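You operate a simulated robot arm through the tools that you are given. There is no shell and no other tool. Be economical: measure what you need, move in short steps, check, and stop when the job is done.

Carry out the task below with a simulated robot arm. There is one attempt and no reset: what you move stays moved.

Task
Blow the dust off the red cap on the turntable.
Fine: turntable and air knob on till it is clean, both off again; the cap stays there.

It is judged by the outcome, as a careful person would: the job done as asked, and still so three seconds after it is handed in. It fails if anything else is knocked over, pushed out of place, dropped, spilled or broken. A push-on lid holds only when it is set on centred and level and pressed home; a screw cap is set on level and turned clockwise until tight.

Robot
A 6-joint arm with a two-finger parallel gripper, fixed in place. Base frame: the origin is at the foot of the arm, x ahead of it, y to its left, z up; the work surface is at about z = 868. Units: mm, degrees, N and s.
With the tool pointing down near the work surface it reaches from about 260 to 680 mm from the base axis. Its first joint turns from -66.0 to 66.0 degrees. Payload 2.9 kg.
The tool frame sits at the grasp point between the pads (the TCP): z along the fingers, y along the line on which they close. The tips reach 30 mm beyond it. The gripper opens to 110 mm. The fingers are 20 mm wide and 10 mm thick; the gripper's body (48 by 112 mm) begins 55 mm behind the TCP.
Orientation is that of the tool frame in the base frame, as [roll, pitch, yaw] about the fixed x, y, z axes, in that order (R = Rz(yaw) Ry(pitch) Rx(roll)). With the fingers straight down and closing along the base's y, the tool's x points along the base's -x, its y along +y and its z along -z.

Tools
- The arm moves only by the tool play_rows. Its argument "deltas" is a list of rows, each a list of 3 entries, a list of its own where there are three numbers: the shift along the tool's x, y, z in mm, then the turn, a rotation vector about the tool's x, y, z in degrees, then the finger opening in mm, from 0 to 110. In form: [[[tx, ty, tz], [rx, ry, rz], fingers], ...]. A call has 1 to 12 rows; each row is the pose to reach, as a shift and turn from the pose commanded when the call began, along the tool's axes at that moment. Each row takes 0.2 s and may step no farther than 50 mm and 8.6 degrees from the row before; otherwise, or with a gripper value out of range, the whole call is refused. A pose out of reach is approached as far as the arm can. The call stops where the force on the tool passes 40 N (or 10 N more than at its start, if that is more) or the arm is blocked; 0.2 s more then pass. The fingers move at their own pace (about 108 mm/s each) and stop on an object; they squeeze with about 44 N. The grip force told is the motor's: it shows also when the fingers shut on nothing. Time passes only in rows, and 0.2 s behind the last, so rows that repeat a pose let the fingers close. The reply holds the time, the measured pose of the TCP, the force on the tool along the base axes, the opening and the grip force, in the units named above and with some noise.
- Cameras (640 x 400 px; columns grow to the right, rows downward): "scene" is fixed at [76.3, 429.4, 1390.7]; the picture's right is [-0.76, -0.64, 0.00], its down [-0.34, 0.40, -0.85] and it looks along [0.55, -0.65, -0.53] (base axes); focal length 362 px, centre (320, 200). "wrist" rides on the gripper at [72, 17, -103] in the tool frame; the picture's right is [-0.23, 0.97, 0.00], its down [-0.76, -0.18, -0.62] and it looks along [-0.61, -0.14, 0.78] (tool axes); focal length 222 px, centre (320, 200). There is no depth. A picture from a camera that has moved, and an enlarged one, comes with that camera's place and axes in the base frame and with its lens.
- get_image(camera): a new picture of that camera. The clock stands still meanwhile.
- inspect(camera, box): a new picture of the part [left, top, right, bottom] of that camera's present view, enlarged. The clock stands still meanwhile.
- finish_job(): hands the job in; it is judged then, once.

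Work in short steps. Places have to be worked out from the pictures, the camera data and where the tool is seen: move nearer, look again, correct. Check each grasp and each placing, and mend what went wrong. You have 120 turns and 76 pictures in all, those below and enlarged ones among them. Open the gripper and draw the arm clear of the work before you hand the job in, unless the task says otherwise; then end with one line.

The tools are called after "Emit:" as a command line: name --argument value ..., lists and objects as JSON in quotes. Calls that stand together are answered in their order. play_rows: Moves the arm, as the interface text tells. Its arguments: {"type":"object","properties":{"deltas":{"type":"array"}},"required":["deltas"]} The other tools are called the same way: get_image (camera) takes a picture; inspect (camera, box) takes an enlarged picture of a part of a camera's view; finish_job () hands the job in.

At the start:

```text
time: 0.0
tcp_pos: [410.6, -135.5, 1137.8]
tcp_rot: [180.0, -0.1, 179.9]
force: [0.1, -0.3, 0.4]
grip_width: 110.1
gripper_force: 0.1
```

scene: 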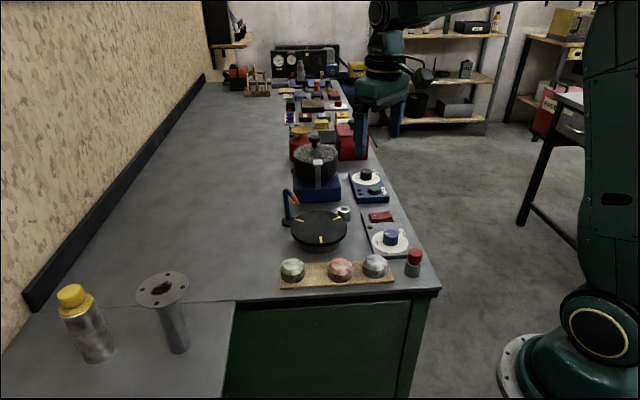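
wrist: 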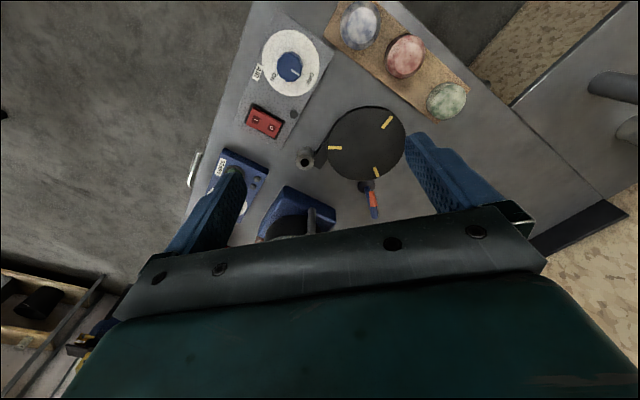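

I'll take enlarged views of the area with the caps, turntable, switch and knob first.

Emit:
inspect --camera "scene" --box '[260, 160, 450, 300]'

Emit:
inspect --camera "wrist" --box '[200, 0, 480, 240]'

```text
2.86 times, centred on (355, 230) of scene
camera zoom: at [76.3, 429.4, 1390.7], right [-0.76, -0.64, 0.0], down [-0.34, 0.4, -0.85], along [0.55, -0.65, -0.53], focal length 1033 px, centre (220, 114)
```

zoom: 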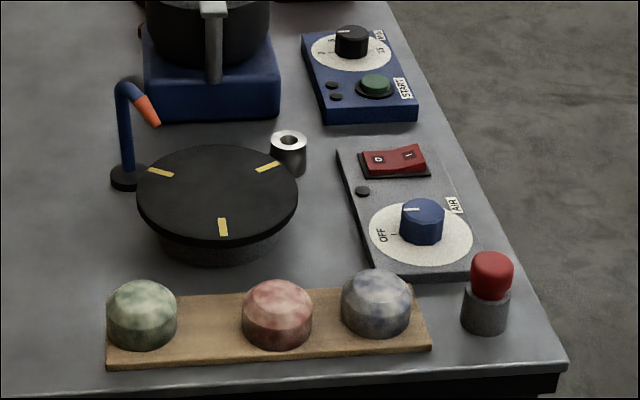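

```text
1.67 times, centred on (340, 120) of wrist
camera zoom: at [337.2, -117.3, 1240.9], right [0.23, 0.97, 0.0], down [0.76, -0.18, 0.62], along [0.61, -0.14, -0.78], focal length 370 px, centre (287, 333)
```

zoom: 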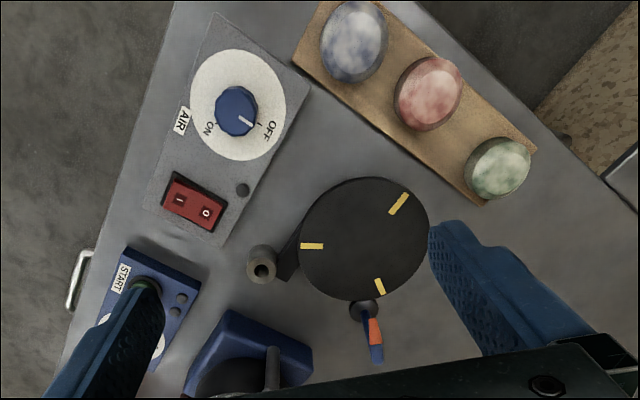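

The red cap seems to be near (398,-13) with its neighbours along a 45° line, and the turntable centre near (505,-79, z≈900). I'll move above the red cap, with the fingers turned to close across the board.

Emit:
play_rows --deltas '[[[2, 20, 16], [0, 0, -7.5], 80], [[4, 40, 32], [0, 0, -15], 80], [[6, 61, 49], [0, 0, -22.5], 80], [[8, 81, 65], [0, 0, -30], 80], [[10, 102, 82], [0, 0, -37.5], 80], [[12.6, 122.5, 98], [0, 0, -45], 80], [[12.6, 122.5, 98], [0, 0, -45], 80]]'

Emit:
get_image --camera "wrist"

Emit:
inspect --camera "scene" --box '[250, 150, 450, 300]'

```text
time: 1.6
tcp_pos: [398.6, -12.8, 1039.7]
tcp_rot: [-180.0, 0.0, -134.9]
force: [-0.8, 0.2, -0.3]
grip_width: 80.0
gripper_force: 0.0
```

```text
71 pictures are left
camera wrist: at [334.6, -51.2, 1143.0], right [-0.53, 0.85, 0.0], down [0.66, 0.41, 0.62], along [0.53, 0.33, -0.78], focal length 222 px, centre (320, 200)
```

wrist: 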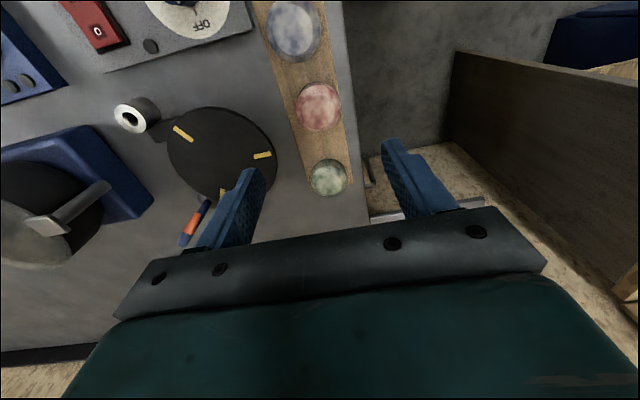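

```text
2.67 times, centred on (350, 225) of scene
camera zoom: at [76.3, 429.5, 1390.7], right [-0.76, -0.64, 0.0], down [-0.34, 0.4, -0.85], along [0.55, -0.65, -0.53], focal length 964 px, centre (240, 133)
```

zoom: 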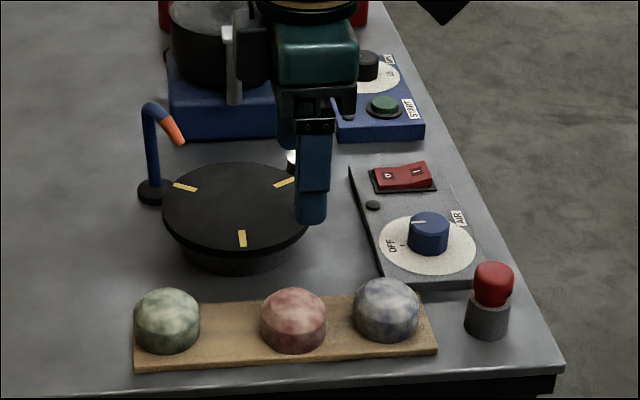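

The readings agree with the red cap at about (398,-13), right below the tool. I'll descend until the tips are just above cap level and check alignment.

Emit:
play_rows --deltas '[[[0, 0, 40], [0, 0, 0], 80], [[0, 0, 80], [0, 0, 0], 80], [[0, 0, 103], [0, 0, 0], 80], [[0, 0, 103], [0, 0, 0], 80]]'

Emit:
get_image --camera "wrist"

Emit:
inspect --camera "scene" --box '[270, 210, 430, 310]'

```text
time: 2.6
tcp_pos: [398.8, -12.3, 934.9]
tcp_rot: [-180.0, 0.0, -135.0]
force: [-0.9, 0.5, 0.5]
grip_width: 80.1
gripper_force: 0.1
```

```text
69 pictures are left
camera wrist: at [335.3, -50.7, 1038.2], right [-0.53, 0.85, 0.0], down [0.66, 0.41, 0.62], along [0.53, 0.33, -0.78], focal length 222 px, centre (320, 200)
```

wrist: 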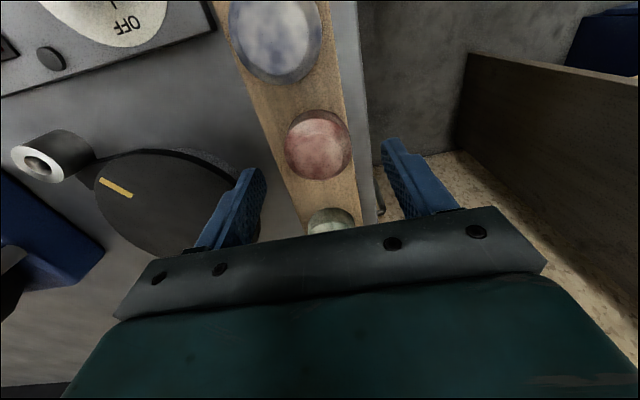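

```text
4.00 times, centred on (350, 260) of scene
camera zoom: at [76.4, 429.4, 1390.7], right [-0.76, -0.64, 0.0], down [-0.34, 0.4, -0.85], along [0.55, -0.65, -0.53], focal length 1447 px, centre (200, -40)
```

zoom: 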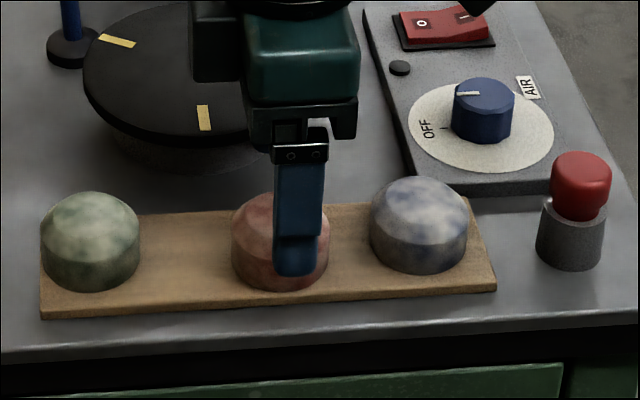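

Alignment is within a few mm in both views. I lower a further 17 mm and check the tip height against the board.

Emit:
play_rows --deltas '[[[0, 0, 10], [0, 0, 0], 80], [[0, 0, 17], [0, 0, 0], 80], [[0, 0, 17], [0, 0, 0], 80]]'

Emit:
inspect --camera "scene" --box '[300, 230, 380, 290]'

```text
time: 3.4
tcp_pos: [398.3, -11.9, 917.9]
tcp_rot: [179.9, 0.1, -135.0]
force: [0.4, -0.5, 0.3]
grip_width: 80.1
gripper_force: 0.1
```

```text
6.67 times, centred on (340, 260) of scene
camera zoom: at [76.3, 429.4, 1390.7], right [-0.76, -0.64, 0.0], down [-0.34, 0.4, -0.85], along [0.55, -0.65, -0.53], focal length 2411 px, centre (187, -200)
```

zoom: 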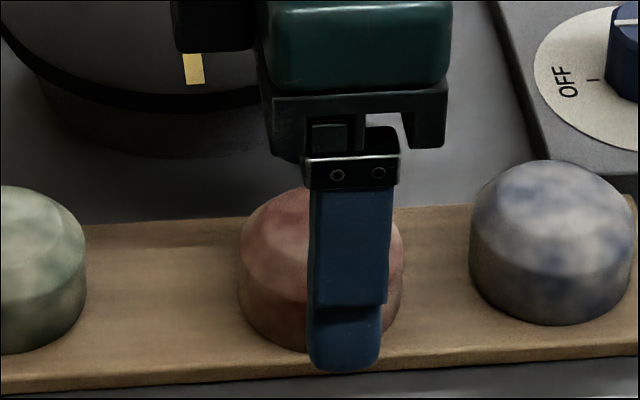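

The tips are at z≈888 and the board top at roughly 872–878, so I go 5 mm lower, then close on the cap.

Emit:
play_rows --deltas '[[[-1, 0, 5], [0, 0, 0], 80], [[-1, 0, 5], [0, 0, 0], 60], [[-1, 0, 5], [0, 0, 0], 40], [[-1, 0, 5], [0, 0, 0], 40], [[-1, 0, 5], [0, 0, 0], 40]]'

Emit:
inspect --camera "scene" --box '[270, 210, 430, 310]'

```text
time: 4.6
tcp_pos: [398.7, -11.3, 914.5]
tcp_rot: [180.0, 0.1, -135.0]
force: [1.4, 0.7, 1.3]
grip_width: 48.8
gripper_force: 43.8
```

```text
4.00 times, centred on (350, 260) of scene
camera zoom: at [76.3, 429.5, 1390.7], right [-0.76, -0.64, 0.0], down [-0.34, 0.4, -0.85], along [0.55, -0.65, -0.53], focal length 1447 px, centre (200, -40)
```

zoom: 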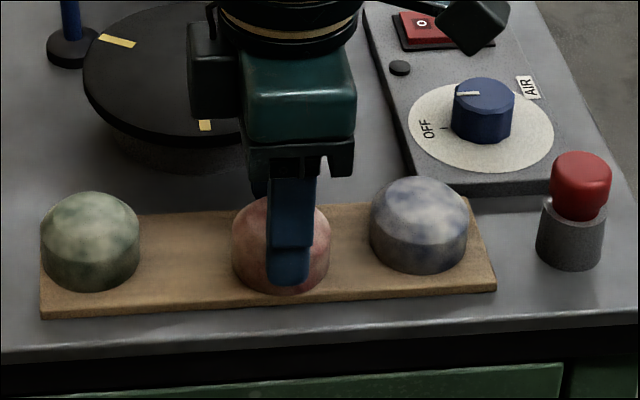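

Gripped at 48.8 mm. I lift it 100 mm and check.

Emit:
play_rows --deltas '[[[0, 0, -25], [0, 0, 0], 40], [[0, 0, -60], [0, 0, 0], 40], [[0, 0, -100], [0, 0, 0], 40], [[0, 0, -100], [0, 0, 0], 40]]'

Emit:
get_image --camera "wrist"

Emit:
inspect --camera "scene" --box '[250, 150, 450, 300]'

```text
time: 5.6
tcp_pos: [396.1, -13.4, 1014.8]
tcp_rot: [180.0, 0.0, -135.0]
force: [-0.2, 0.4, -0.8]
grip_width: 40.0
gripper_force: 0.1
```

```text
65 pictures are left
camera wrist: at [332.6, -51.4, 1118.1], right [-0.53, 0.85, 0.0], down [0.66, 0.41, 0.62], along [0.53, 0.33, -0.78], focal length 222 px, centre (320, 200)
```

wrist: 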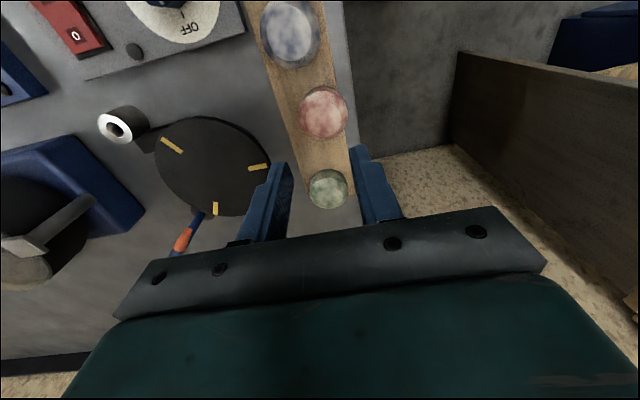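

```text
2.67 times, centred on (350, 225) of scene
camera zoom: at [76.3, 429.4, 1390.7], right [-0.76, -0.64, 0.0], down [-0.34, 0.4, -0.85], along [0.55, -0.65, -0.53], focal length 964 px, centre (240, 133)
```

zoom: 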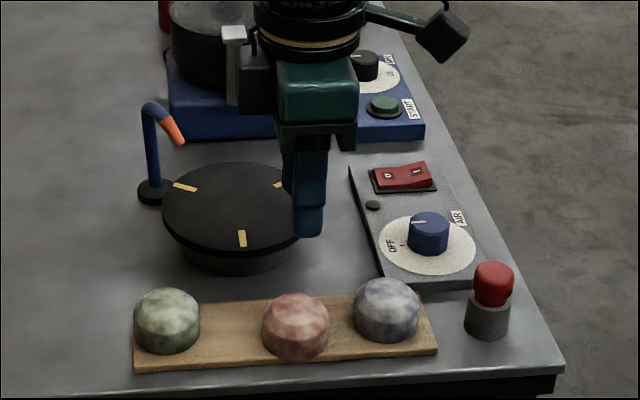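

The cap slipped out during the lift and sits a few mm nearer the camera on the board. I look closer to re-estimate its position.

Emit:
inspect --camera "wrist" --box '[270, 60, 370, 220]'

Emit:
inspect --camera "scene" --box '[300, 230, 380, 290]'

```text
2.50 times, centred on (320, 140) of wrist
camera zoom: at [332.6, -51.4, 1118.1], right [-0.53, 0.85, 0.0], down [0.66, 0.41, 0.62], along [0.53, 0.33, -0.78], focal length 555 px, centre (320, 350)
```

zoom: 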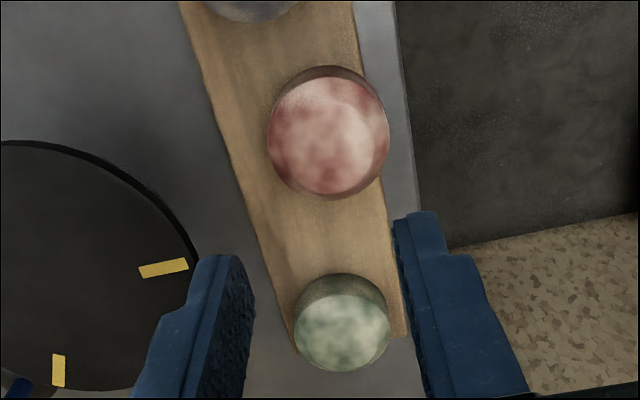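

```text
6.67 times, centred on (340, 260) of scene
camera zoom: at [76.3, 429.4, 1390.7], right [-0.76, -0.64, 0.0], down [-0.34, 0.4, -0.85], along [0.55, -0.65, -0.53], focal length 2411 px, centre (187, -200)
```

zoom: 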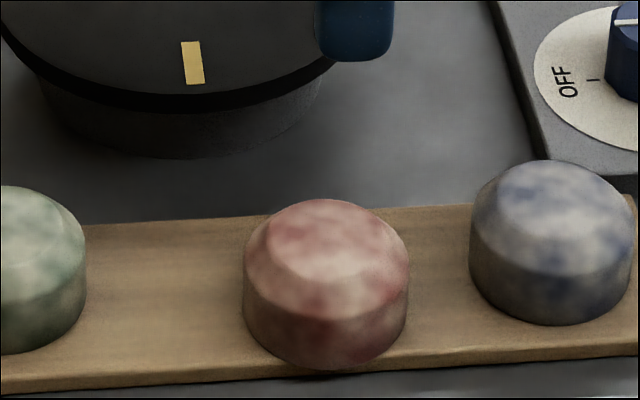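

The cap is standing level at the board's near edge, around (391.5,-10.5). I open, recentre (+1 along tool x, +5 along tool y) and descend part way.

Emit:
play_rows --deltas '[[[1, 5, 0], [0, 0, 0], 80], [[1, 5, 0], [0, 0, 0], 80], [[1, 5, 40], [0, 0, 0], 80], [[1, 5, 75], [0, 0, 0], 80], [[1, 5, 90], [0, 0, 0], 80], [[1, 5, 90], [0, 0, 0], 80]]'

Emit:
inspect --camera "wrist" --box '[240, 60, 400, 240]'

```text
time: 7.0
tcp_pos: [395.8, -9.5, 923.4]
tcp_rot: [180.0, 0.0, -135.0]
force: [-0.9, 0.2, 0.0]
grip_width: 80.1
gripper_force: 0.0
```

```text
2.22 times, centred on (320, 150) of wrist
camera zoom: at [331.3, -48.4, 1026.9], right [-0.53, 0.85, 0.0], down [0.66, 0.41, 0.62], along [0.53, 0.33, -0.78], focal length 494 px, centre (320, 311)
```

zoom: 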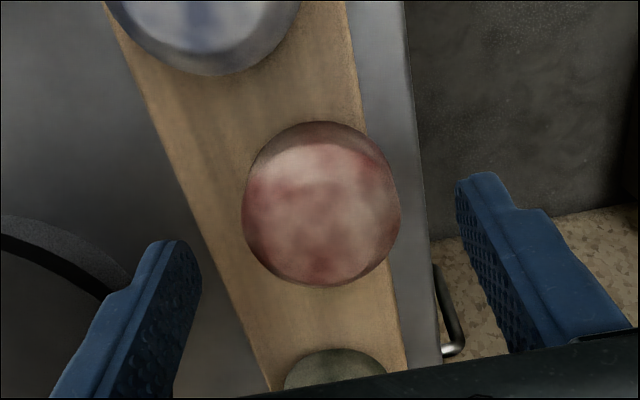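

Working through the silhouette, board top is about 880 and the straight side of the cap only 13 mm high, so my first grip was too shallow. I shift +2,+2 and lower gently toward the board in small steps.

Emit:
play_rows --deltas '[[[2, 2, 2], [0, 0, 0], 80], [[2, 2, 6], [0, 0, 0], 80], [[2, 2, 8], [0, 0, 0], 80], [[2, 2, 9], [0, 0, 0], 80], [[2, 2, 10], [0, 0, 0], 80], [[2, 2, 11], [0, 0, 0], 80], [[2, 2, 11], [0, 0, 0], 80]]'

Emit:
inspect --camera "scene" --box '[300, 230, 380, 290]'

Emit:
inspect --camera "wrist" --box '[240, 60, 400, 240]'

```text
time: 8.6
tcp_pos: [391.6, -9.9, 913.3]
tcp_rot: [179.9, 0.1, -134.9]
force: [-0.5, 0.6, -1.7]
grip_width: 80.0
gripper_force: 0.0
```

```text
6.67 times, centred on (340, 260) of scene
camera zoom: at [76.3, 429.4, 1390.7], right [-0.76, -0.64, 0.0], down [-0.34, 0.4, -0.85], along [0.55, -0.65, -0.53], focal length 2411 px, centre (187, -200)
```

zoom: 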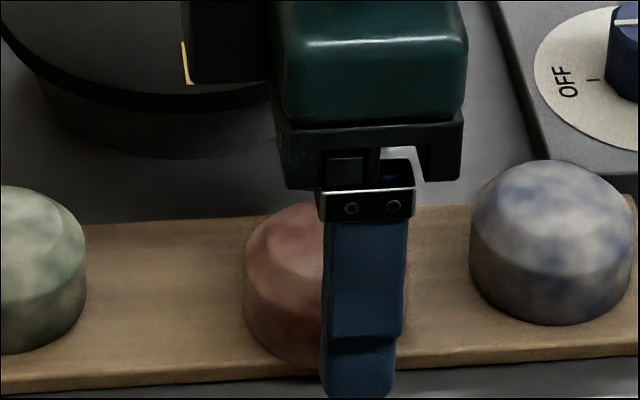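

```text
2.22 times, centred on (320, 150) of wrist
camera zoom: at [327.7, -47.9, 1016.4], right [-0.53, 0.85, 0.0], down [0.66, 0.41, 0.62], along [0.53, 0.33, -0.78], focal length 494 px, centre (320, 311)
```

zoom: 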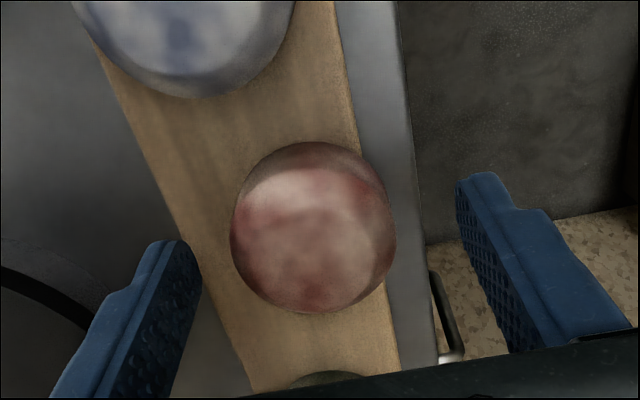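

Wrist geometry says tool and cap are centred; tips at ≈883 with no contact. I lower another 1.5 mm and close fully, holding to let the grip settle.

Emit:
play_rows --deltas '[[[0, 0, 0.8], [0, 0, 0], 80], [[0, 0, 1.5], [0, 0, 0], 80], [[0, 0, 1.5], [0, 0, 0], 60], [[0, 0, 1.5], [0, 0, 0], 30], [[0, 0, 1.5], [0, 0, 0], 10], [[0, 0, 1.5], [0, 0, 0], 10], [[0, 0, 1.5], [0, 0, 0], 10]]'

Emit:
inspect --camera "wrist" --box '[240, 60, 400, 240]'

Emit:
inspect --camera "scene" --box '[300, 230, 380, 290]'

```text
time: 10.2
tcp_pos: [391.2, -9.1, 912.5]
tcp_rot: [-180.0, 0.1, -135.0]
force: [0.5, -0.1, 1.2]
grip_width: 48.8
gripper_force: 43.7
```

```text
2.22 times, centred on (320, 150) of wrist
camera zoom: at [327.7, -47.8, 1015.3], right [-0.53, 0.85, 0.0], down [0.66, 0.41, 0.62], along [0.53, 0.33, -0.78], focal length 494 px, centre (320, 311)
```

zoom: 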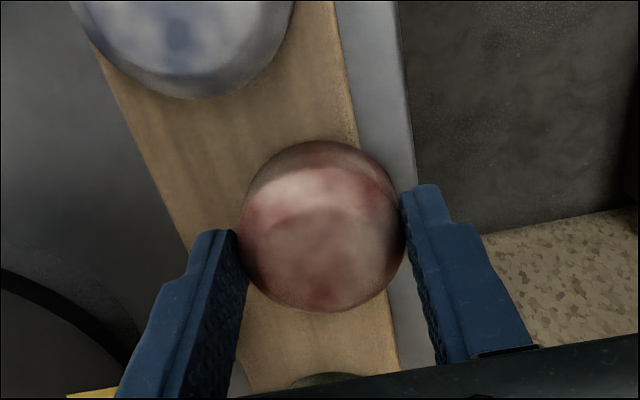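

```text
6.67 times, centred on (340, 260) of scene
camera zoom: at [76.3, 429.4, 1390.7], right [-0.76, -0.64, 0.0], down [-0.34, 0.4, -0.85], along [0.55, -0.65, -0.53], focal length 2411 px, centre (187, -200)
```

zoom: 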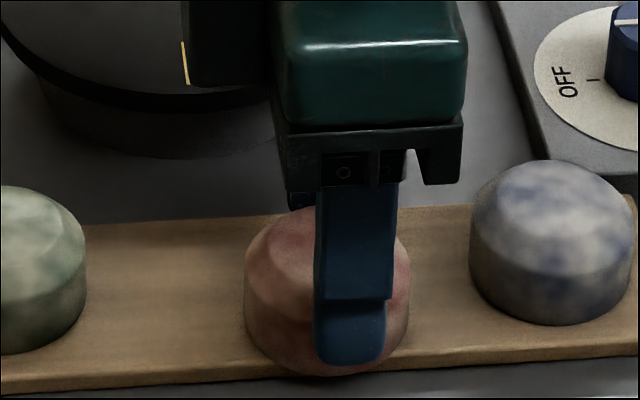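

Gripped at 48.8 again, this time deeper. I lift slowly by 20 mm and check that it comes along.

Emit:
play_rows --deltas '[[[0, 0, -1], [0, 0, 0], 10], [[0, 0, -3], [0, 0, 0], 10], [[0, 0, -6], [0, 0, 0], 10], [[0, 0, -10], [0, 0, 0], 10], [[0, 0, -15], [0, 0, 0], 10], [[0, 0, -20], [0, 0, 0], 10], [[0, 0, -20], [0, 0, 0], 10]]'

Emit:
inspect --camera "scene" --box '[300, 220, 380, 280]'

```text
time: 11.8
tcp_pos: [392.6, -9.7, 933.0]
tcp_rot: [180.0, 0.0, -135.0]
force: [0.1, -0.8, -1.3]
grip_width: 48.7
gripper_force: 44.0
```

```text
6.67 times, centred on (340, 250) of scene
camera zoom: at [76.4, 429.4, 1390.7], right [-0.76, -0.64, 0.0], down [-0.34, 0.4, -0.85], along [0.55, -0.65, -0.53], focal length 2411 px, centre (187, -133)
```

zoom: 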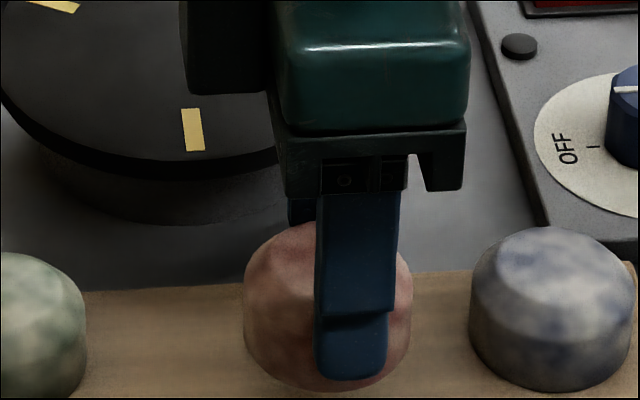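

The cap is lifted and held. I raise it to about z=1000 and carry it over the turntable, then look.

Emit:
play_rows --deltas '[[[0, 0, -20], [0, 0, 0], 10], [[0, 0, -45], [0, 0, 0], 10], [[0, 0, -70], [0, 0, 0], 10], [[-6, -25, -70], [0, 0, 0], 10], [[-14, -60, -70], [0, 0, 0], 10], [[-22, -95, -70], [0, 0, 0], 10], [[-28, -120, -70], [0, 0, 0], 10], [[-30, -128, -70], [0, 0, 0], 10], [[-30, -128, -70], [0, 0, 0], 10]]'

Emit:
get_image --camera "wrist"

Emit:
inspect --camera "scene" --box '[260, 150, 420, 270]'

```text
time: 13.8
tcp_pos: [502.4, -78.5, 1002.7]
tcp_rot: [-179.9, 0.0, -135.0]
force: [-0.2, 0.4, -2.4]
grip_width: 48.6
gripper_force: 44.3
```

```text
55 pictures are left
camera wrist: at [439.4, -117.1, 1105.4], right [-0.53, 0.85, 0.0], down [0.66, 0.41, 0.62], along [0.53, 0.33, -0.78], focal length 222 px, centre (320, 200)
```

wrist: 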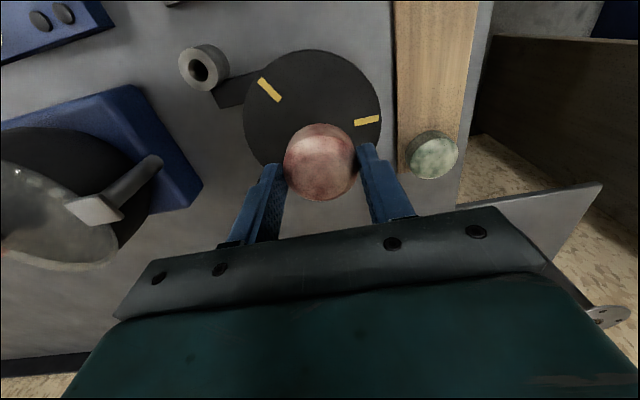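

```text
3.33 times, centred on (340, 210) of scene
camera zoom: at [76.4, 429.4, 1390.7], right [-0.76, -0.64, 0.0], down [-0.34, 0.4, -0.85], along [0.55, -0.65, -0.53], focal length 1206 px, centre (253, 167)
```

zoom: 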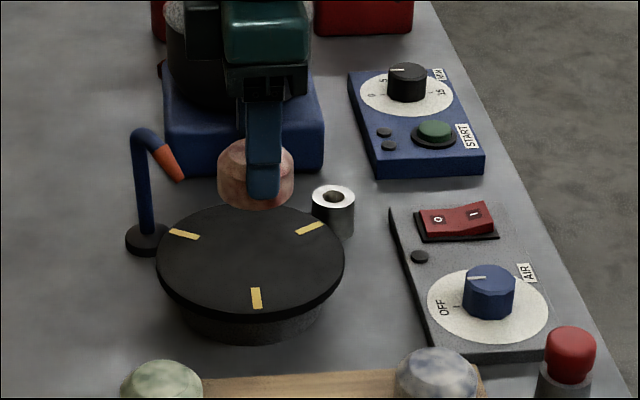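

Turntable centre comes out near (510,-80), top ≈900. I shift there and descend to z≈950 to check against the disc.

Emit:
play_rows --deltas '[[[-4.3, -6.4, 10], [0, 0, 0], 10], [[-4.3, -6.4, 30], [0, 0, 0], 10], [[-4.3, -6.4, 50], [0, 0, 0], 10], [[-4.3, -6.4, 50], [0, 0, 0], 10]]'

Emit:
get_image --camera "wrist"

Emit:
inspect --camera "scene" --box '[270, 170, 390, 260]'

```text
time: 14.8
tcp_pos: [510.9, -80.5, 951.6]
tcp_rot: [180.0, 0.1, -135.1]
force: [-0.2, -0.1, -1.1]
grip_width: 48.5
gripper_force: 44.1
```

```text
53 pictures are left
camera wrist: at [447.1, -118.4, 1054.8], right [-0.53, 0.85, 0.0], down [0.66, 0.41, 0.62], along [0.53, 0.33, -0.78], focal length 222 px, centre (320, 200)
```

wrist: 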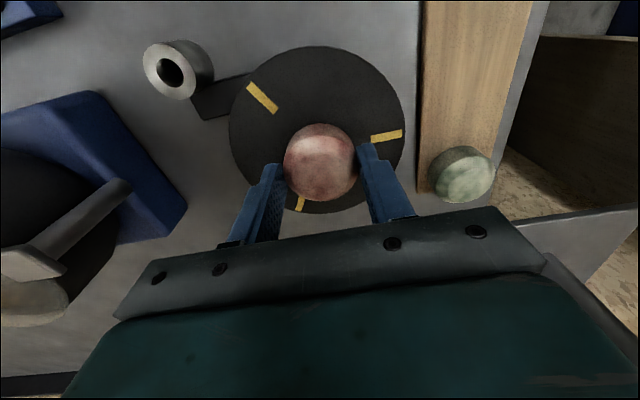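

```text
4.44 times, centred on (330, 215) of scene
camera zoom: at [76.4, 429.4, 1390.7], right [-0.76, -0.64, 0.0], down [-0.34, 0.4, -0.85], along [0.55, -0.65, -0.53], focal length 1607 px, centre (276, 133)
```

zoom: 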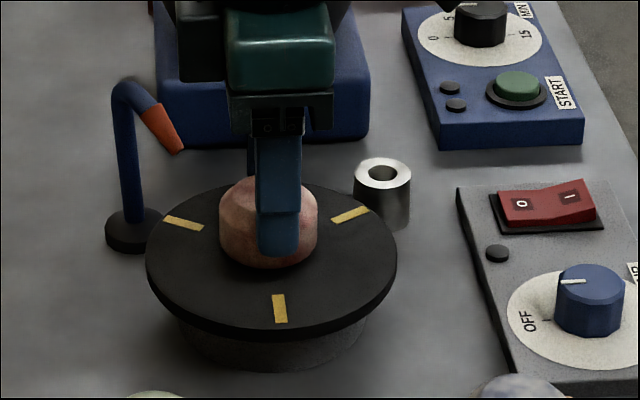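

Tool is centred within ~1–2 mm over the disc. I lower to TCP ≈933, then 1 mm steps.

Emit:
play_rows --deltas '[[[0, 0, 8], [0, 0, 0], 10], [[0, 0, 15], [0, 0, 0], 10], [[0, 0, 18], [0, 0, 0], 10], [[0, 0, 19], [0, 0, 0], 10], [[0, 0, 20], [0, 0, 0], 10], [[0, 0, 20], [0, 0, 0], 10]]'

Emit:
inspect --camera "scene" --box '[280, 190, 360, 250]'

```text
time: 16.2
tcp_pos: [511.4, -79.9, 933.6]
tcp_rot: [-179.7, 0.2, -134.9]
force: [3.5, 4.8, 28.0]
grip_width: 48.7
gripper_force: 44.2
```

```text
6.67 times, centred on (320, 220) of scene
camera zoom: at [76.0, 429.6, 1390.7], right [-0.76, -0.64, 0.0], down [-0.34, 0.4, -0.85], along [0.55, -0.65, -0.53], focal length 2411 px, centre (320, 67)
```

zoom: 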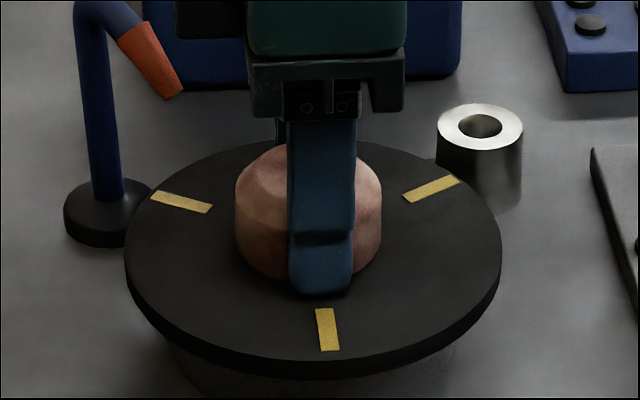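

Contact with 28 N. I back off 1.5 mm, open to 75 and look before raising.

Emit:
play_rows --deltas '[[[0, 0, -0.8], [0, 0, 0], 10], [[0, 0, -1.5], [0, 0, 0], 10], [[0, 0, -1.5], [0, 0, 0], 52], [[0, 0, -1.5], [0, 0, 0], 60], [[0, 0, -1.5], [0, 0, 0], 75], [[0, 0, -1.5], [0, 0, 0], 75]]'

Emit:
get_image --camera "wrist"

```text
time: 17.6
tcp_pos: [510.1, -80.3, 933.2]
tcp_rot: [-179.9, 0.0, -135.0]
force: [0.5, -0.7, -0.4]
grip_width: 75.3
gripper_force: 0.1
```

```text
50 pictures are left
camera wrist: at [446.5, -118.5, 1036.4], right [-0.53, 0.85, 0.0], down [0.66, 0.41, 0.62], along [0.53, 0.33, -0.78], focal length 222 px, centre (320, 200)
```

wrist: 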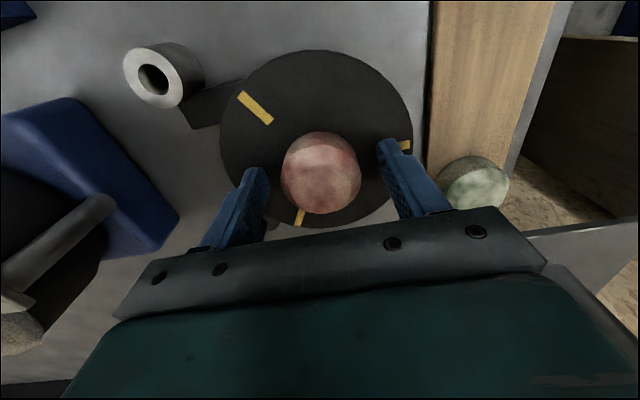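

Released cleanly. I raise 110 mm, then swing back to the neutral yaw over the control panel while checking the cap in the scene view.

Emit:
play_rows --deltas '[[[0, 0, -15], [0, 0, 0], 75], [[0, 0, -50], [0, 0, 0], 75], [[0, 0, -90], [0, 0, 0], 75], [[0, 0, -120], [0, 0, 0], 75], [[0, 0, -120], [0, 0, 0], 75]]'

Emit:
inspect --camera "scene" --box '[270, 170, 430, 290]'

Emit:
inspect --camera "wrist" --box '[140, 0, 460, 240]'

```text
time: 18.8
tcp_pos: [511.1, -82.4, 1051.2]
tcp_rot: [-180.0, 0.0, -134.9]
force: [-0.4, 0.2, 0.1]
grip_width: 74.9
gripper_force: 0.1
```

```text
3.33 times, centred on (350, 230) of scene
camera zoom: at [76.3, 429.4, 1390.7], right [-0.76, -0.64, 0.0], down [-0.34, 0.4, -0.85], along [0.55, -0.65, -0.53], focal length 1206 px, centre (220, 100)
```

zoom: 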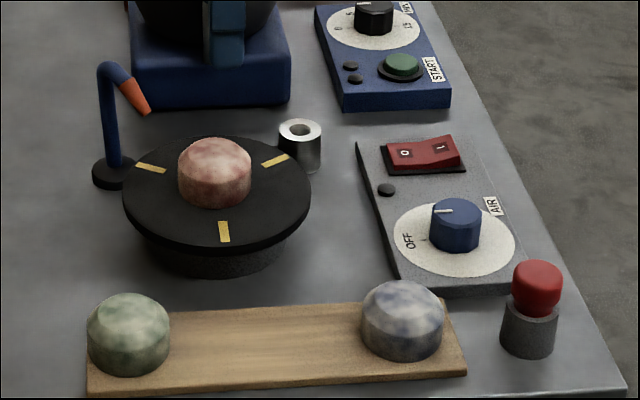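

```text
1.67 times, centred on (300, 120) of wrist
camera zoom: at [446.2, -120.1, 1155.1], right [-0.53, 0.85, 0.0], down [0.66, 0.41, 0.62], along [0.53, 0.33, -0.78], focal length 370 px, centre (353, 333)
```

zoom: 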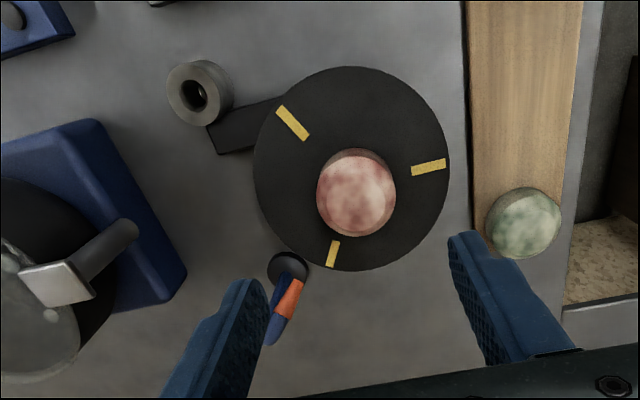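

The cap sits well on the disc. I close the fingers and move over the control panel for a close look at switch and knob.

Emit:
play_rows --deltas '[[[30, -5, 0], [0, 0, 0], 40], [[65, -10, 0], [0, 0, 0], 0], [[100, -16, 0], [0, 0, 0], 0], [[135, -22, 0], [0, 0, 0], 0], [[150, -26, 0], [0, 0, 0], 0], [[155, -26, 0], [0, 0, 0], 0], [[155, -26, 0], [0, 0, 0], 0]]'

Emit:
get_image --camera "wrist"

```text
time: 20.4
tcp_pos: [420.1, -208.7, 1051.3]
tcp_rot: [-180.0, -0.1, -134.9]
force: [0.6, -0.1, 0.0]
grip_width: 0.0
gripper_force: 38.0
```

```text
47 pictures are left
camera wrist: at [354.7, -247.0, 1155.7], right [-0.53, 0.85, 0.0], down [0.66, 0.41, 0.62], along [0.53, 0.33, -0.78], focal length 222 px, centre (320, 200)
```

wrist: 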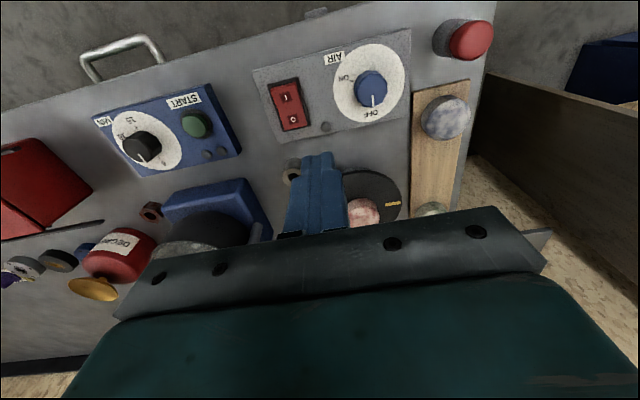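

Emit:
inspect --camera "wrist" --box '[250, 20, 420, 150]'

```text
3.08 times, centred on (335, 85) of wrist
camera zoom: at [354.7, -247.0, 1155.7], right [-0.53, 0.85, 0.0], down [0.66, 0.41, 0.62], along [0.53, 0.33, -0.78], focal length 684 px, centre (274, 554)
```

zoom: 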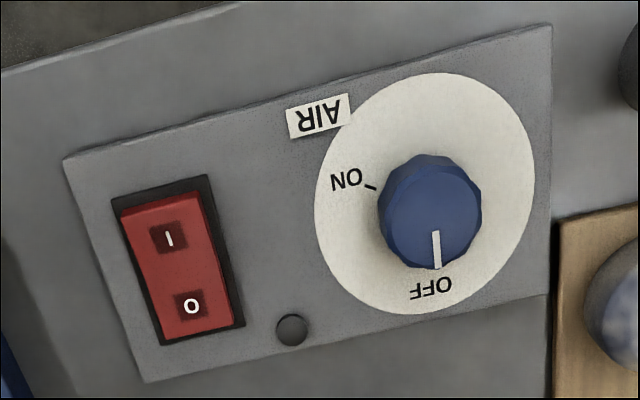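

Pointer is at OFF; ON lies about 109° clockwise from above; switch "I" half is near (431,-244), knob centre near (371,-173). I move closed fingertips over the "I" half and descend to z≈945.

Emit:
play_rows --deltas '[[[19, -33, 0], [0, 0, 0], 0], [[19, -33, 40], [0, 0, 0], 0], [[19, -33, 80], [0, 0, 0], 0], [[19, -33, 106], [0, 0, 0], 0], [[19, -33, 106], [0, 0, 0], 0]]'

Emit:
inspect --camera "wrist" --box '[220, 60, 420, 220]'

Emit:
inspect --camera "scene" --box '[350, 170, 430, 230]'

```text
time: 21.6
tcp_pos: [429.6, -246.1, 944.2]
tcp_rot: [180.0, 0.0, -135.0]
force: [0.0, 0.1, -0.1]
grip_width: 0.1
gripper_force: 38.0
```

```text
2.50 times, centred on (320, 140) of wrist
camera zoom: at [365.9, -284.6, 1048.8], right [-0.53, 0.85, 0.0], down [0.66, 0.41, 0.62], along [0.53, 0.33, -0.78], focal length 555 px, centre (320, 350)
```

zoom: 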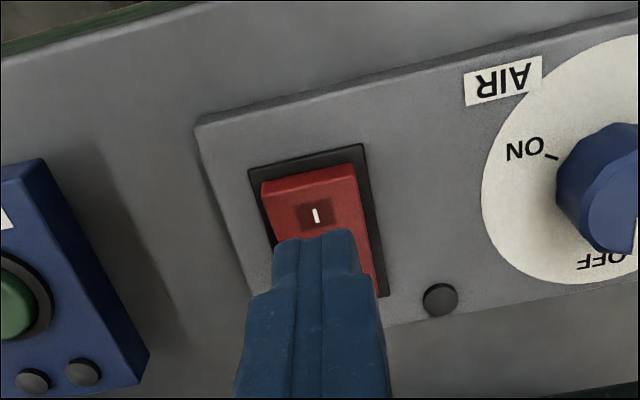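

```text
6.67 times, centred on (390, 200) of scene
camera zoom: at [76.4, 429.4, 1390.7], right [-0.76, -0.64, 0.0], down [-0.34, 0.4, -0.85], along [0.55, -0.65, -0.53], focal length 2411 px, centre (-147, 200)
```

zoom: 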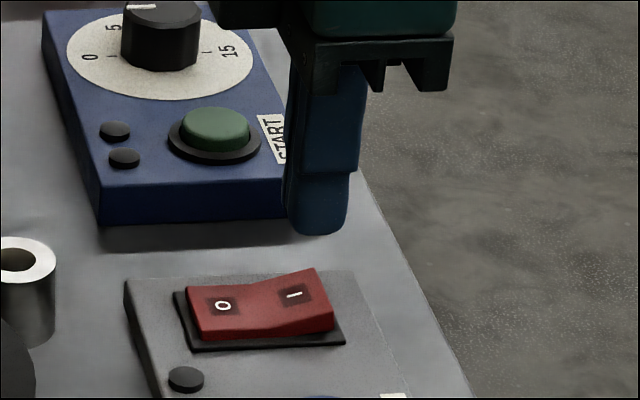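

"I" is the raised half (off), and it is directly under the fingertips. I press down gradually until resistance.

Emit:
play_rows --deltas '[[[2, 0, 6], [0, 0, 0], 0], [[2, 0, 12], [0, 0, 0], 0], [[2, 0, 15], [0, 0, 0], 0], [[2, 0, 18], [0, 0, 0], 0], [[2, 0, 20], [0, 0, 0], 0], [[2, 0, 22], [0, 0, 0], 0]]'

Emit:
inspect --camera "scene" --box '[350, 170, 430, 230]'

```text
time: 23.0
tcp_pos: [429.7, -246.9, 925.2]
tcp_rot: [179.9, 0.0, -135.0]
force: [-1.0, -0.1, -0.3]
grip_width: 0.1
gripper_force: 37.9
```

```text
6.67 times, centred on (390, 200) of scene
camera zoom: at [76.3, 429.4, 1390.7], right [-0.76, -0.64, 0.0], down [-0.34, 0.4, -0.85], along [0.55, -0.65, -0.53], focal length 2411 px, centre (-147, 200)
```

zoom: 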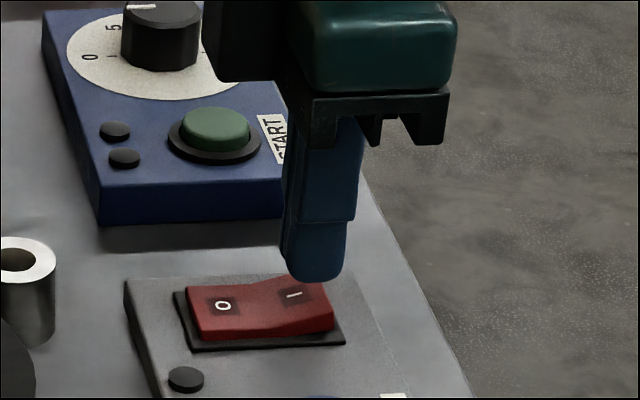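

No contact yet at tip ≈893. Continue downward in small steps.

Emit:
play_rows --deltas '[[[0, 0, 2], [0, 0, 0], 0], [[0, 0, 4], [0, 0, 0], 0], [[0, 0, 6], [0, 0, 0], 0], [[0, 0, 8], [0, 0, 0], 0], [[0, 0, 10], [0, 0, 0], 0]]'

Emit:
inspect --camera "scene" --box '[350, 170, 430, 230]'

```text
time: 24.2
tcp_pos: [427.2, -246.2, 915.8]
tcp_rot: [180.0, 0.0, -135.0]
force: [1.0, 0.9, 0.3]
grip_width: 0.2
gripper_force: 38.2
```

```text
6.67 times, centred on (390, 200) of scene
camera zoom: at [76.3, 429.4, 1390.7], right [-0.76, -0.64, 0.0], down [-0.34, 0.4, -0.85], along [0.55, -0.65, -0.53], focal length 2411 px, centre (-147, 200)
```

zoom: 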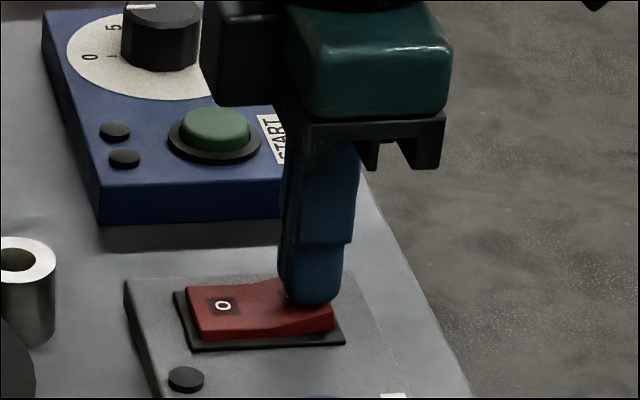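

Tip is at the surface now (z≈885). A few more mm down.

Emit:
play_rows --deltas '[[[0, 0, 2], [0, 0, 0], 0], [[0, 0, 4], [0, 0, 0], 0], [[0, 0, 6], [0, 0, 0], 0], [[0, 0, 8], [0, 0, 0], 0]]'

Emit:
inspect --camera "scene" --box '[290, 170, 430, 270]'

```text
time: 25.3
tcp_pos: [429.5, -246.4, 911.6]
tcp_rot: [-179.7, 0.0, -135.1]
force: [-2.0, 1.0, 4.8]
grip_width: 0.0
gripper_force: 37.9
stopped in row 4: the force on the tool passed its limit (the readings are from after the stop); the commanded pose is now the measured one
```

```text
4.00 times, centred on (360, 220) of scene
camera zoom: at [76.3, 429.5, 1390.7], right [-0.76, -0.64, 0.0], down [-0.34, 0.4, -0.85], along [0.55, -0.65, -0.53], focal length 1447 px, centre (160, 120)
```

zoom: 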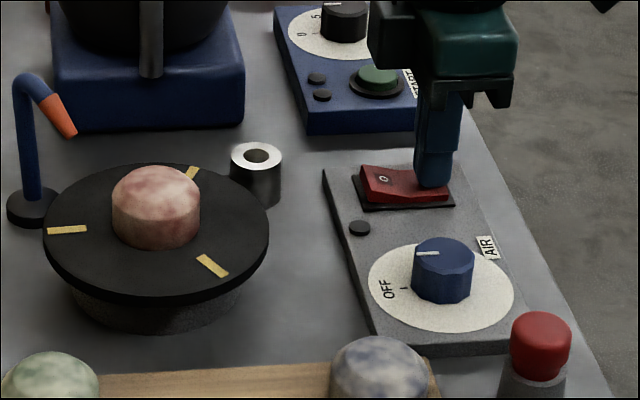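

The switch flipped and the turntable is rotating with the cap on it. I raise and go over the air knob with fingers open.

Emit:
play_rows --deltas '[[[0, 0, -30], [0, 0, 0], 0], [[0, 0, -70], [0, 0, 0], 0], [[-4, 35, -80], [0, 0, 0], 30], [[-8, 75, -80], [0, 0, 0], 60], [[-10.5, 93, -80], [0, 0, 0], 70], [[-10.5, 93, -80], [0, 0, 0], 70]]'

Emit:
inspect --camera "wrist" --box '[220, 40, 420, 200]'

Emit:
inspect --camera "scene" --box '[290, 180, 430, 280]'

```text
time: 26.7
tcp_pos: [370.1, -172.0, 987.9]
tcp_rot: [-179.8, 0.1, -135.0]
force: [0.2, 0.1, -0.4]
grip_width: 69.9
gripper_force: 0.1
```

```text
2.50 times, centred on (320, 120) of wrist
camera zoom: at [306.3, -211.1, 1091.4], right [-0.53, 0.85, 0.0], down [0.66, 0.41, 0.63], along [0.53, 0.33, -0.78], focal length 555 px, centre (320, 400)
```

zoom: 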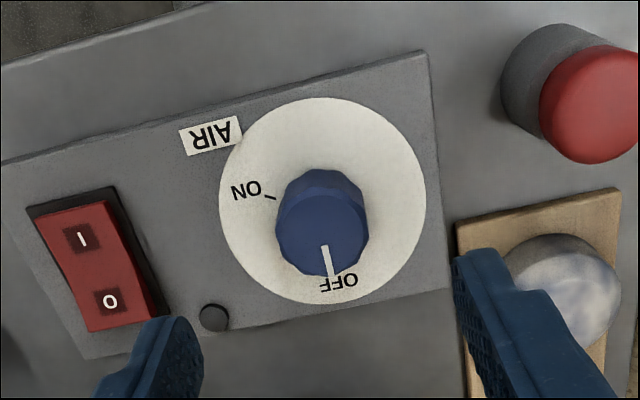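

```text
4.00 times, centred on (360, 230) of scene
camera zoom: at [76.3, 429.5, 1390.7], right [-0.76, -0.64, 0.0], down [-0.34, 0.4, -0.85], along [0.55, -0.65, -0.53], focal length 1447 px, centre (160, 80)
```

zoom: 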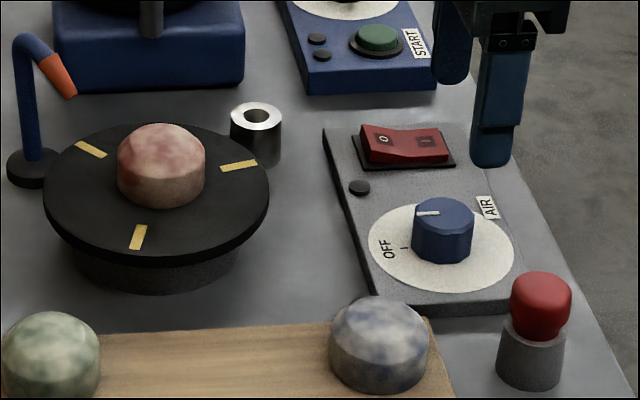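

The knob centre is about 2–3 mm from the tool axis; I correct (−2,+2) and descend around the knob, tips to ≈888.

Emit:
play_rows --deltas '[[[-2, 2, 0], [0, 0, 0], 70], [[-2, 2, 35], [0, 0, 0], 70], [[-2, 2, 60], [0, 0, 0], 70], [[-2, 2, 70], [0, 0, 0], 70], [[-2, 2, 70], [0, 0, 0], 70]]'

Emit:
inspect --camera "wrist" --box '[220, 60, 420, 220]'

Emit:
inspect --camera "scene" --box '[350, 210, 430, 270]'

```text
time: 27.9
tcp_pos: [367.9, -170.4, 918.9]
tcp_rot: [-179.8, 0.1, -135.0]
force: [0.2, -0.5, 0.5]
grip_width: 70.2
gripper_force: 0.1
```

```text
2.50 times, centred on (320, 140) of wrist
camera zoom: at [305.3, -208.5, 1021.9], right [-0.53, 0.85, 0.0], down [0.66, 0.41, 0.63], along [0.53, 0.33, -0.78], focal length 555 px, centre (320, 350)
```

zoom: 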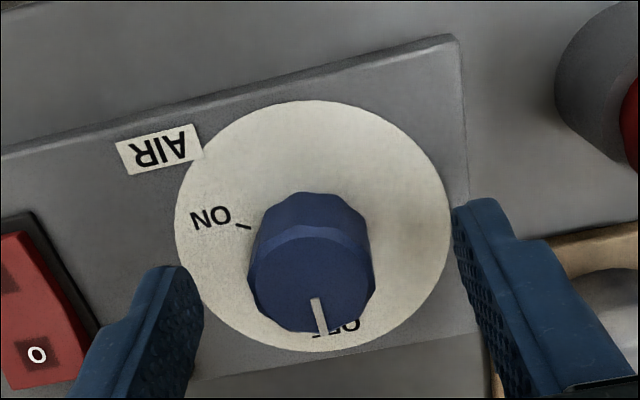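

```text
6.67 times, centred on (390, 240) of scene
camera zoom: at [76.4, 429.4, 1390.7], right [-0.76, -0.64, 0.0], down [-0.34, 0.4, -0.85], along [0.55, -0.65, -0.53], focal length 2411 px, centre (-147, -67)
```

zoom: 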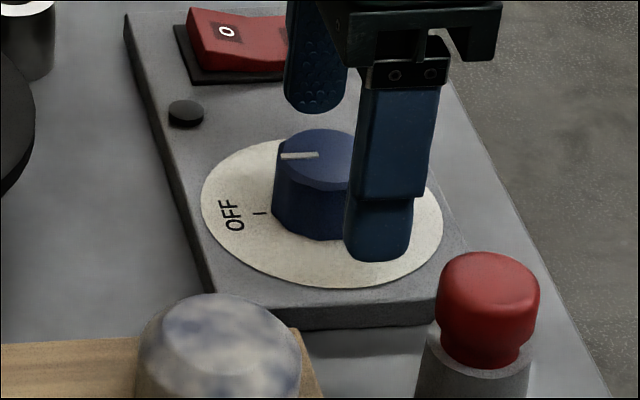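

Views differ by a few mm along the board axis; I nudge 3 mm toward the turntable side, close on the knob and check the side forces.

Emit:
play_rows --deltas '[[[-3, 0, 1], [0, 0, 0], 70], [[-3, 0, 1], [0, 0, 0], 50], [[-3, 0, 1], [0, 0, 0], 30], [[-3, 0, 1], [0, 0, 0], 20], [[-3, 0, 1], [0, 0, 0], 20]]'

Emit:
inspect --camera "wrist" --box '[220, 60, 420, 220]'

Emit:
inspect --camera "scene" --box '[350, 210, 430, 270]'

```text
time: 29.1
tcp_pos: [373.9, -170.5, 918.3]
tcp_rot: [-179.3, 0.2, -135.2]
force: [17.1, -17.1, -6.1]
grip_width: 33.6
gripper_force: 44.5
```

```text
2.50 times, centred on (320, 140) of wrist
camera zoom: at [309.1, -207.8, 1022.1], right [-0.53, 0.85, -0.01], down [0.66, 0.42, 0.63], along [0.54, 0.32, -0.78], focal length 555 px, centre (320, 350)
```

zoom: 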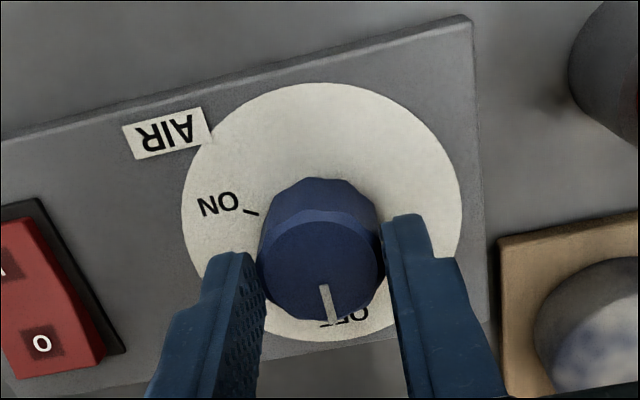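

```text
6.67 times, centred on (390, 240) of scene
camera zoom: at [76.9, 429.0, 1390.9], right [-0.76, -0.64, 0.0], down [-0.34, 0.4, -0.85], along [0.55, -0.65, -0.53], focal length 2411 px, centre (-147, -67)
```

zoom: 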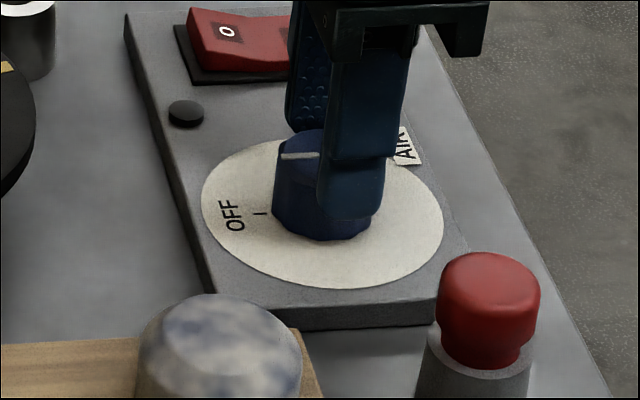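

The side force shows the knob is ~3–4 mm toward −tool y. I open slightly, shift (−2.5, −3.5), and regrip.

Emit:
play_rows --deltas '[[[0, 0, 0], [0, 0, 0], 50], [[0, 0, 0], [0, 0, 0], 50], [[-2.5, -3.5, 0], [0, 0, 0], 50], [[-2.5, -3.5, 0], [0, 0, 0], 35], [[-2.5, -3.5, 0], [0, 0, 0], 20], [[-2.5, -3.5, 0], [0, 0, 0], 20], [[-2.5, -3.5, 0], [0, 0, 0], 20]]'

```text
time: 30.7
tcp_pos: [375.9, -168.5, 918.1]
tcp_rot: [-180.0, 0.1, -135.0]
force: [-2.9, 2.3, 0.0]
grip_width: 33.8
gripper_force: 45.5
```

Balanced now. I turn clockwise (seen from above) 45° and check forces and pointer.

Emit:
play_rows --deltas '[[[0, 0, 0], [0, 0, 7.5], 20], [[0, 0, 0], [0, 0, 15], 20], [[0, 0, 0], [0, 0, 22.5], 20], [[0, 0, 0], [0, 0, 30], 20], [[0, 0, 0], [0, 0, 37.5], 20], [[0, 0, 0], [0, 0, 45], 20], [[0, 0, 0], [0, 0, 45], 20]]'

Emit:
inspect --camera "scene" --box '[350, 210, 430, 270]'

```text
time: 32.3
tcp_pos: [376.6, -169.5, 919.2]
tcp_rot: [-180.0, 0.0, 179.8]
force: [-4.8, -8.0, -33.8]
grip_width: 33.3
gripper_force: 45.2
```

```text
6.67 times, centred on (390, 240) of scene
camera zoom: at [76.6, 429.1, 1390.8], right [-0.76, -0.64, 0.0], down [-0.34, 0.4, -0.85], along [0.55, -0.65, -0.53], focal length 2411 px, centre (-147, -67)
```

zoom: 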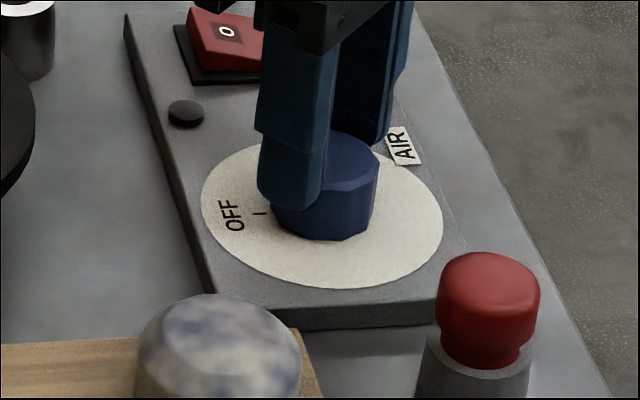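

Downward pull of 34 N appeared; I check the pointer with the wrist camera.

Emit:
inspect --camera "wrist" --box '[220, 60, 420, 220]'

```text
2.50 times, centred on (320, 140) of wrist
camera zoom: at [303.6, -151.5, 1022.3], right [0.23, 0.97, 0.0], down [0.76, -0.18, 0.62], along [0.61, -0.14, -0.78], focal length 555 px, centre (320, 350)
```

zoom: 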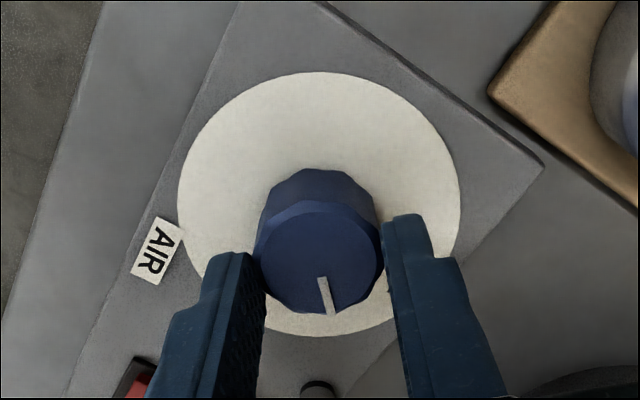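

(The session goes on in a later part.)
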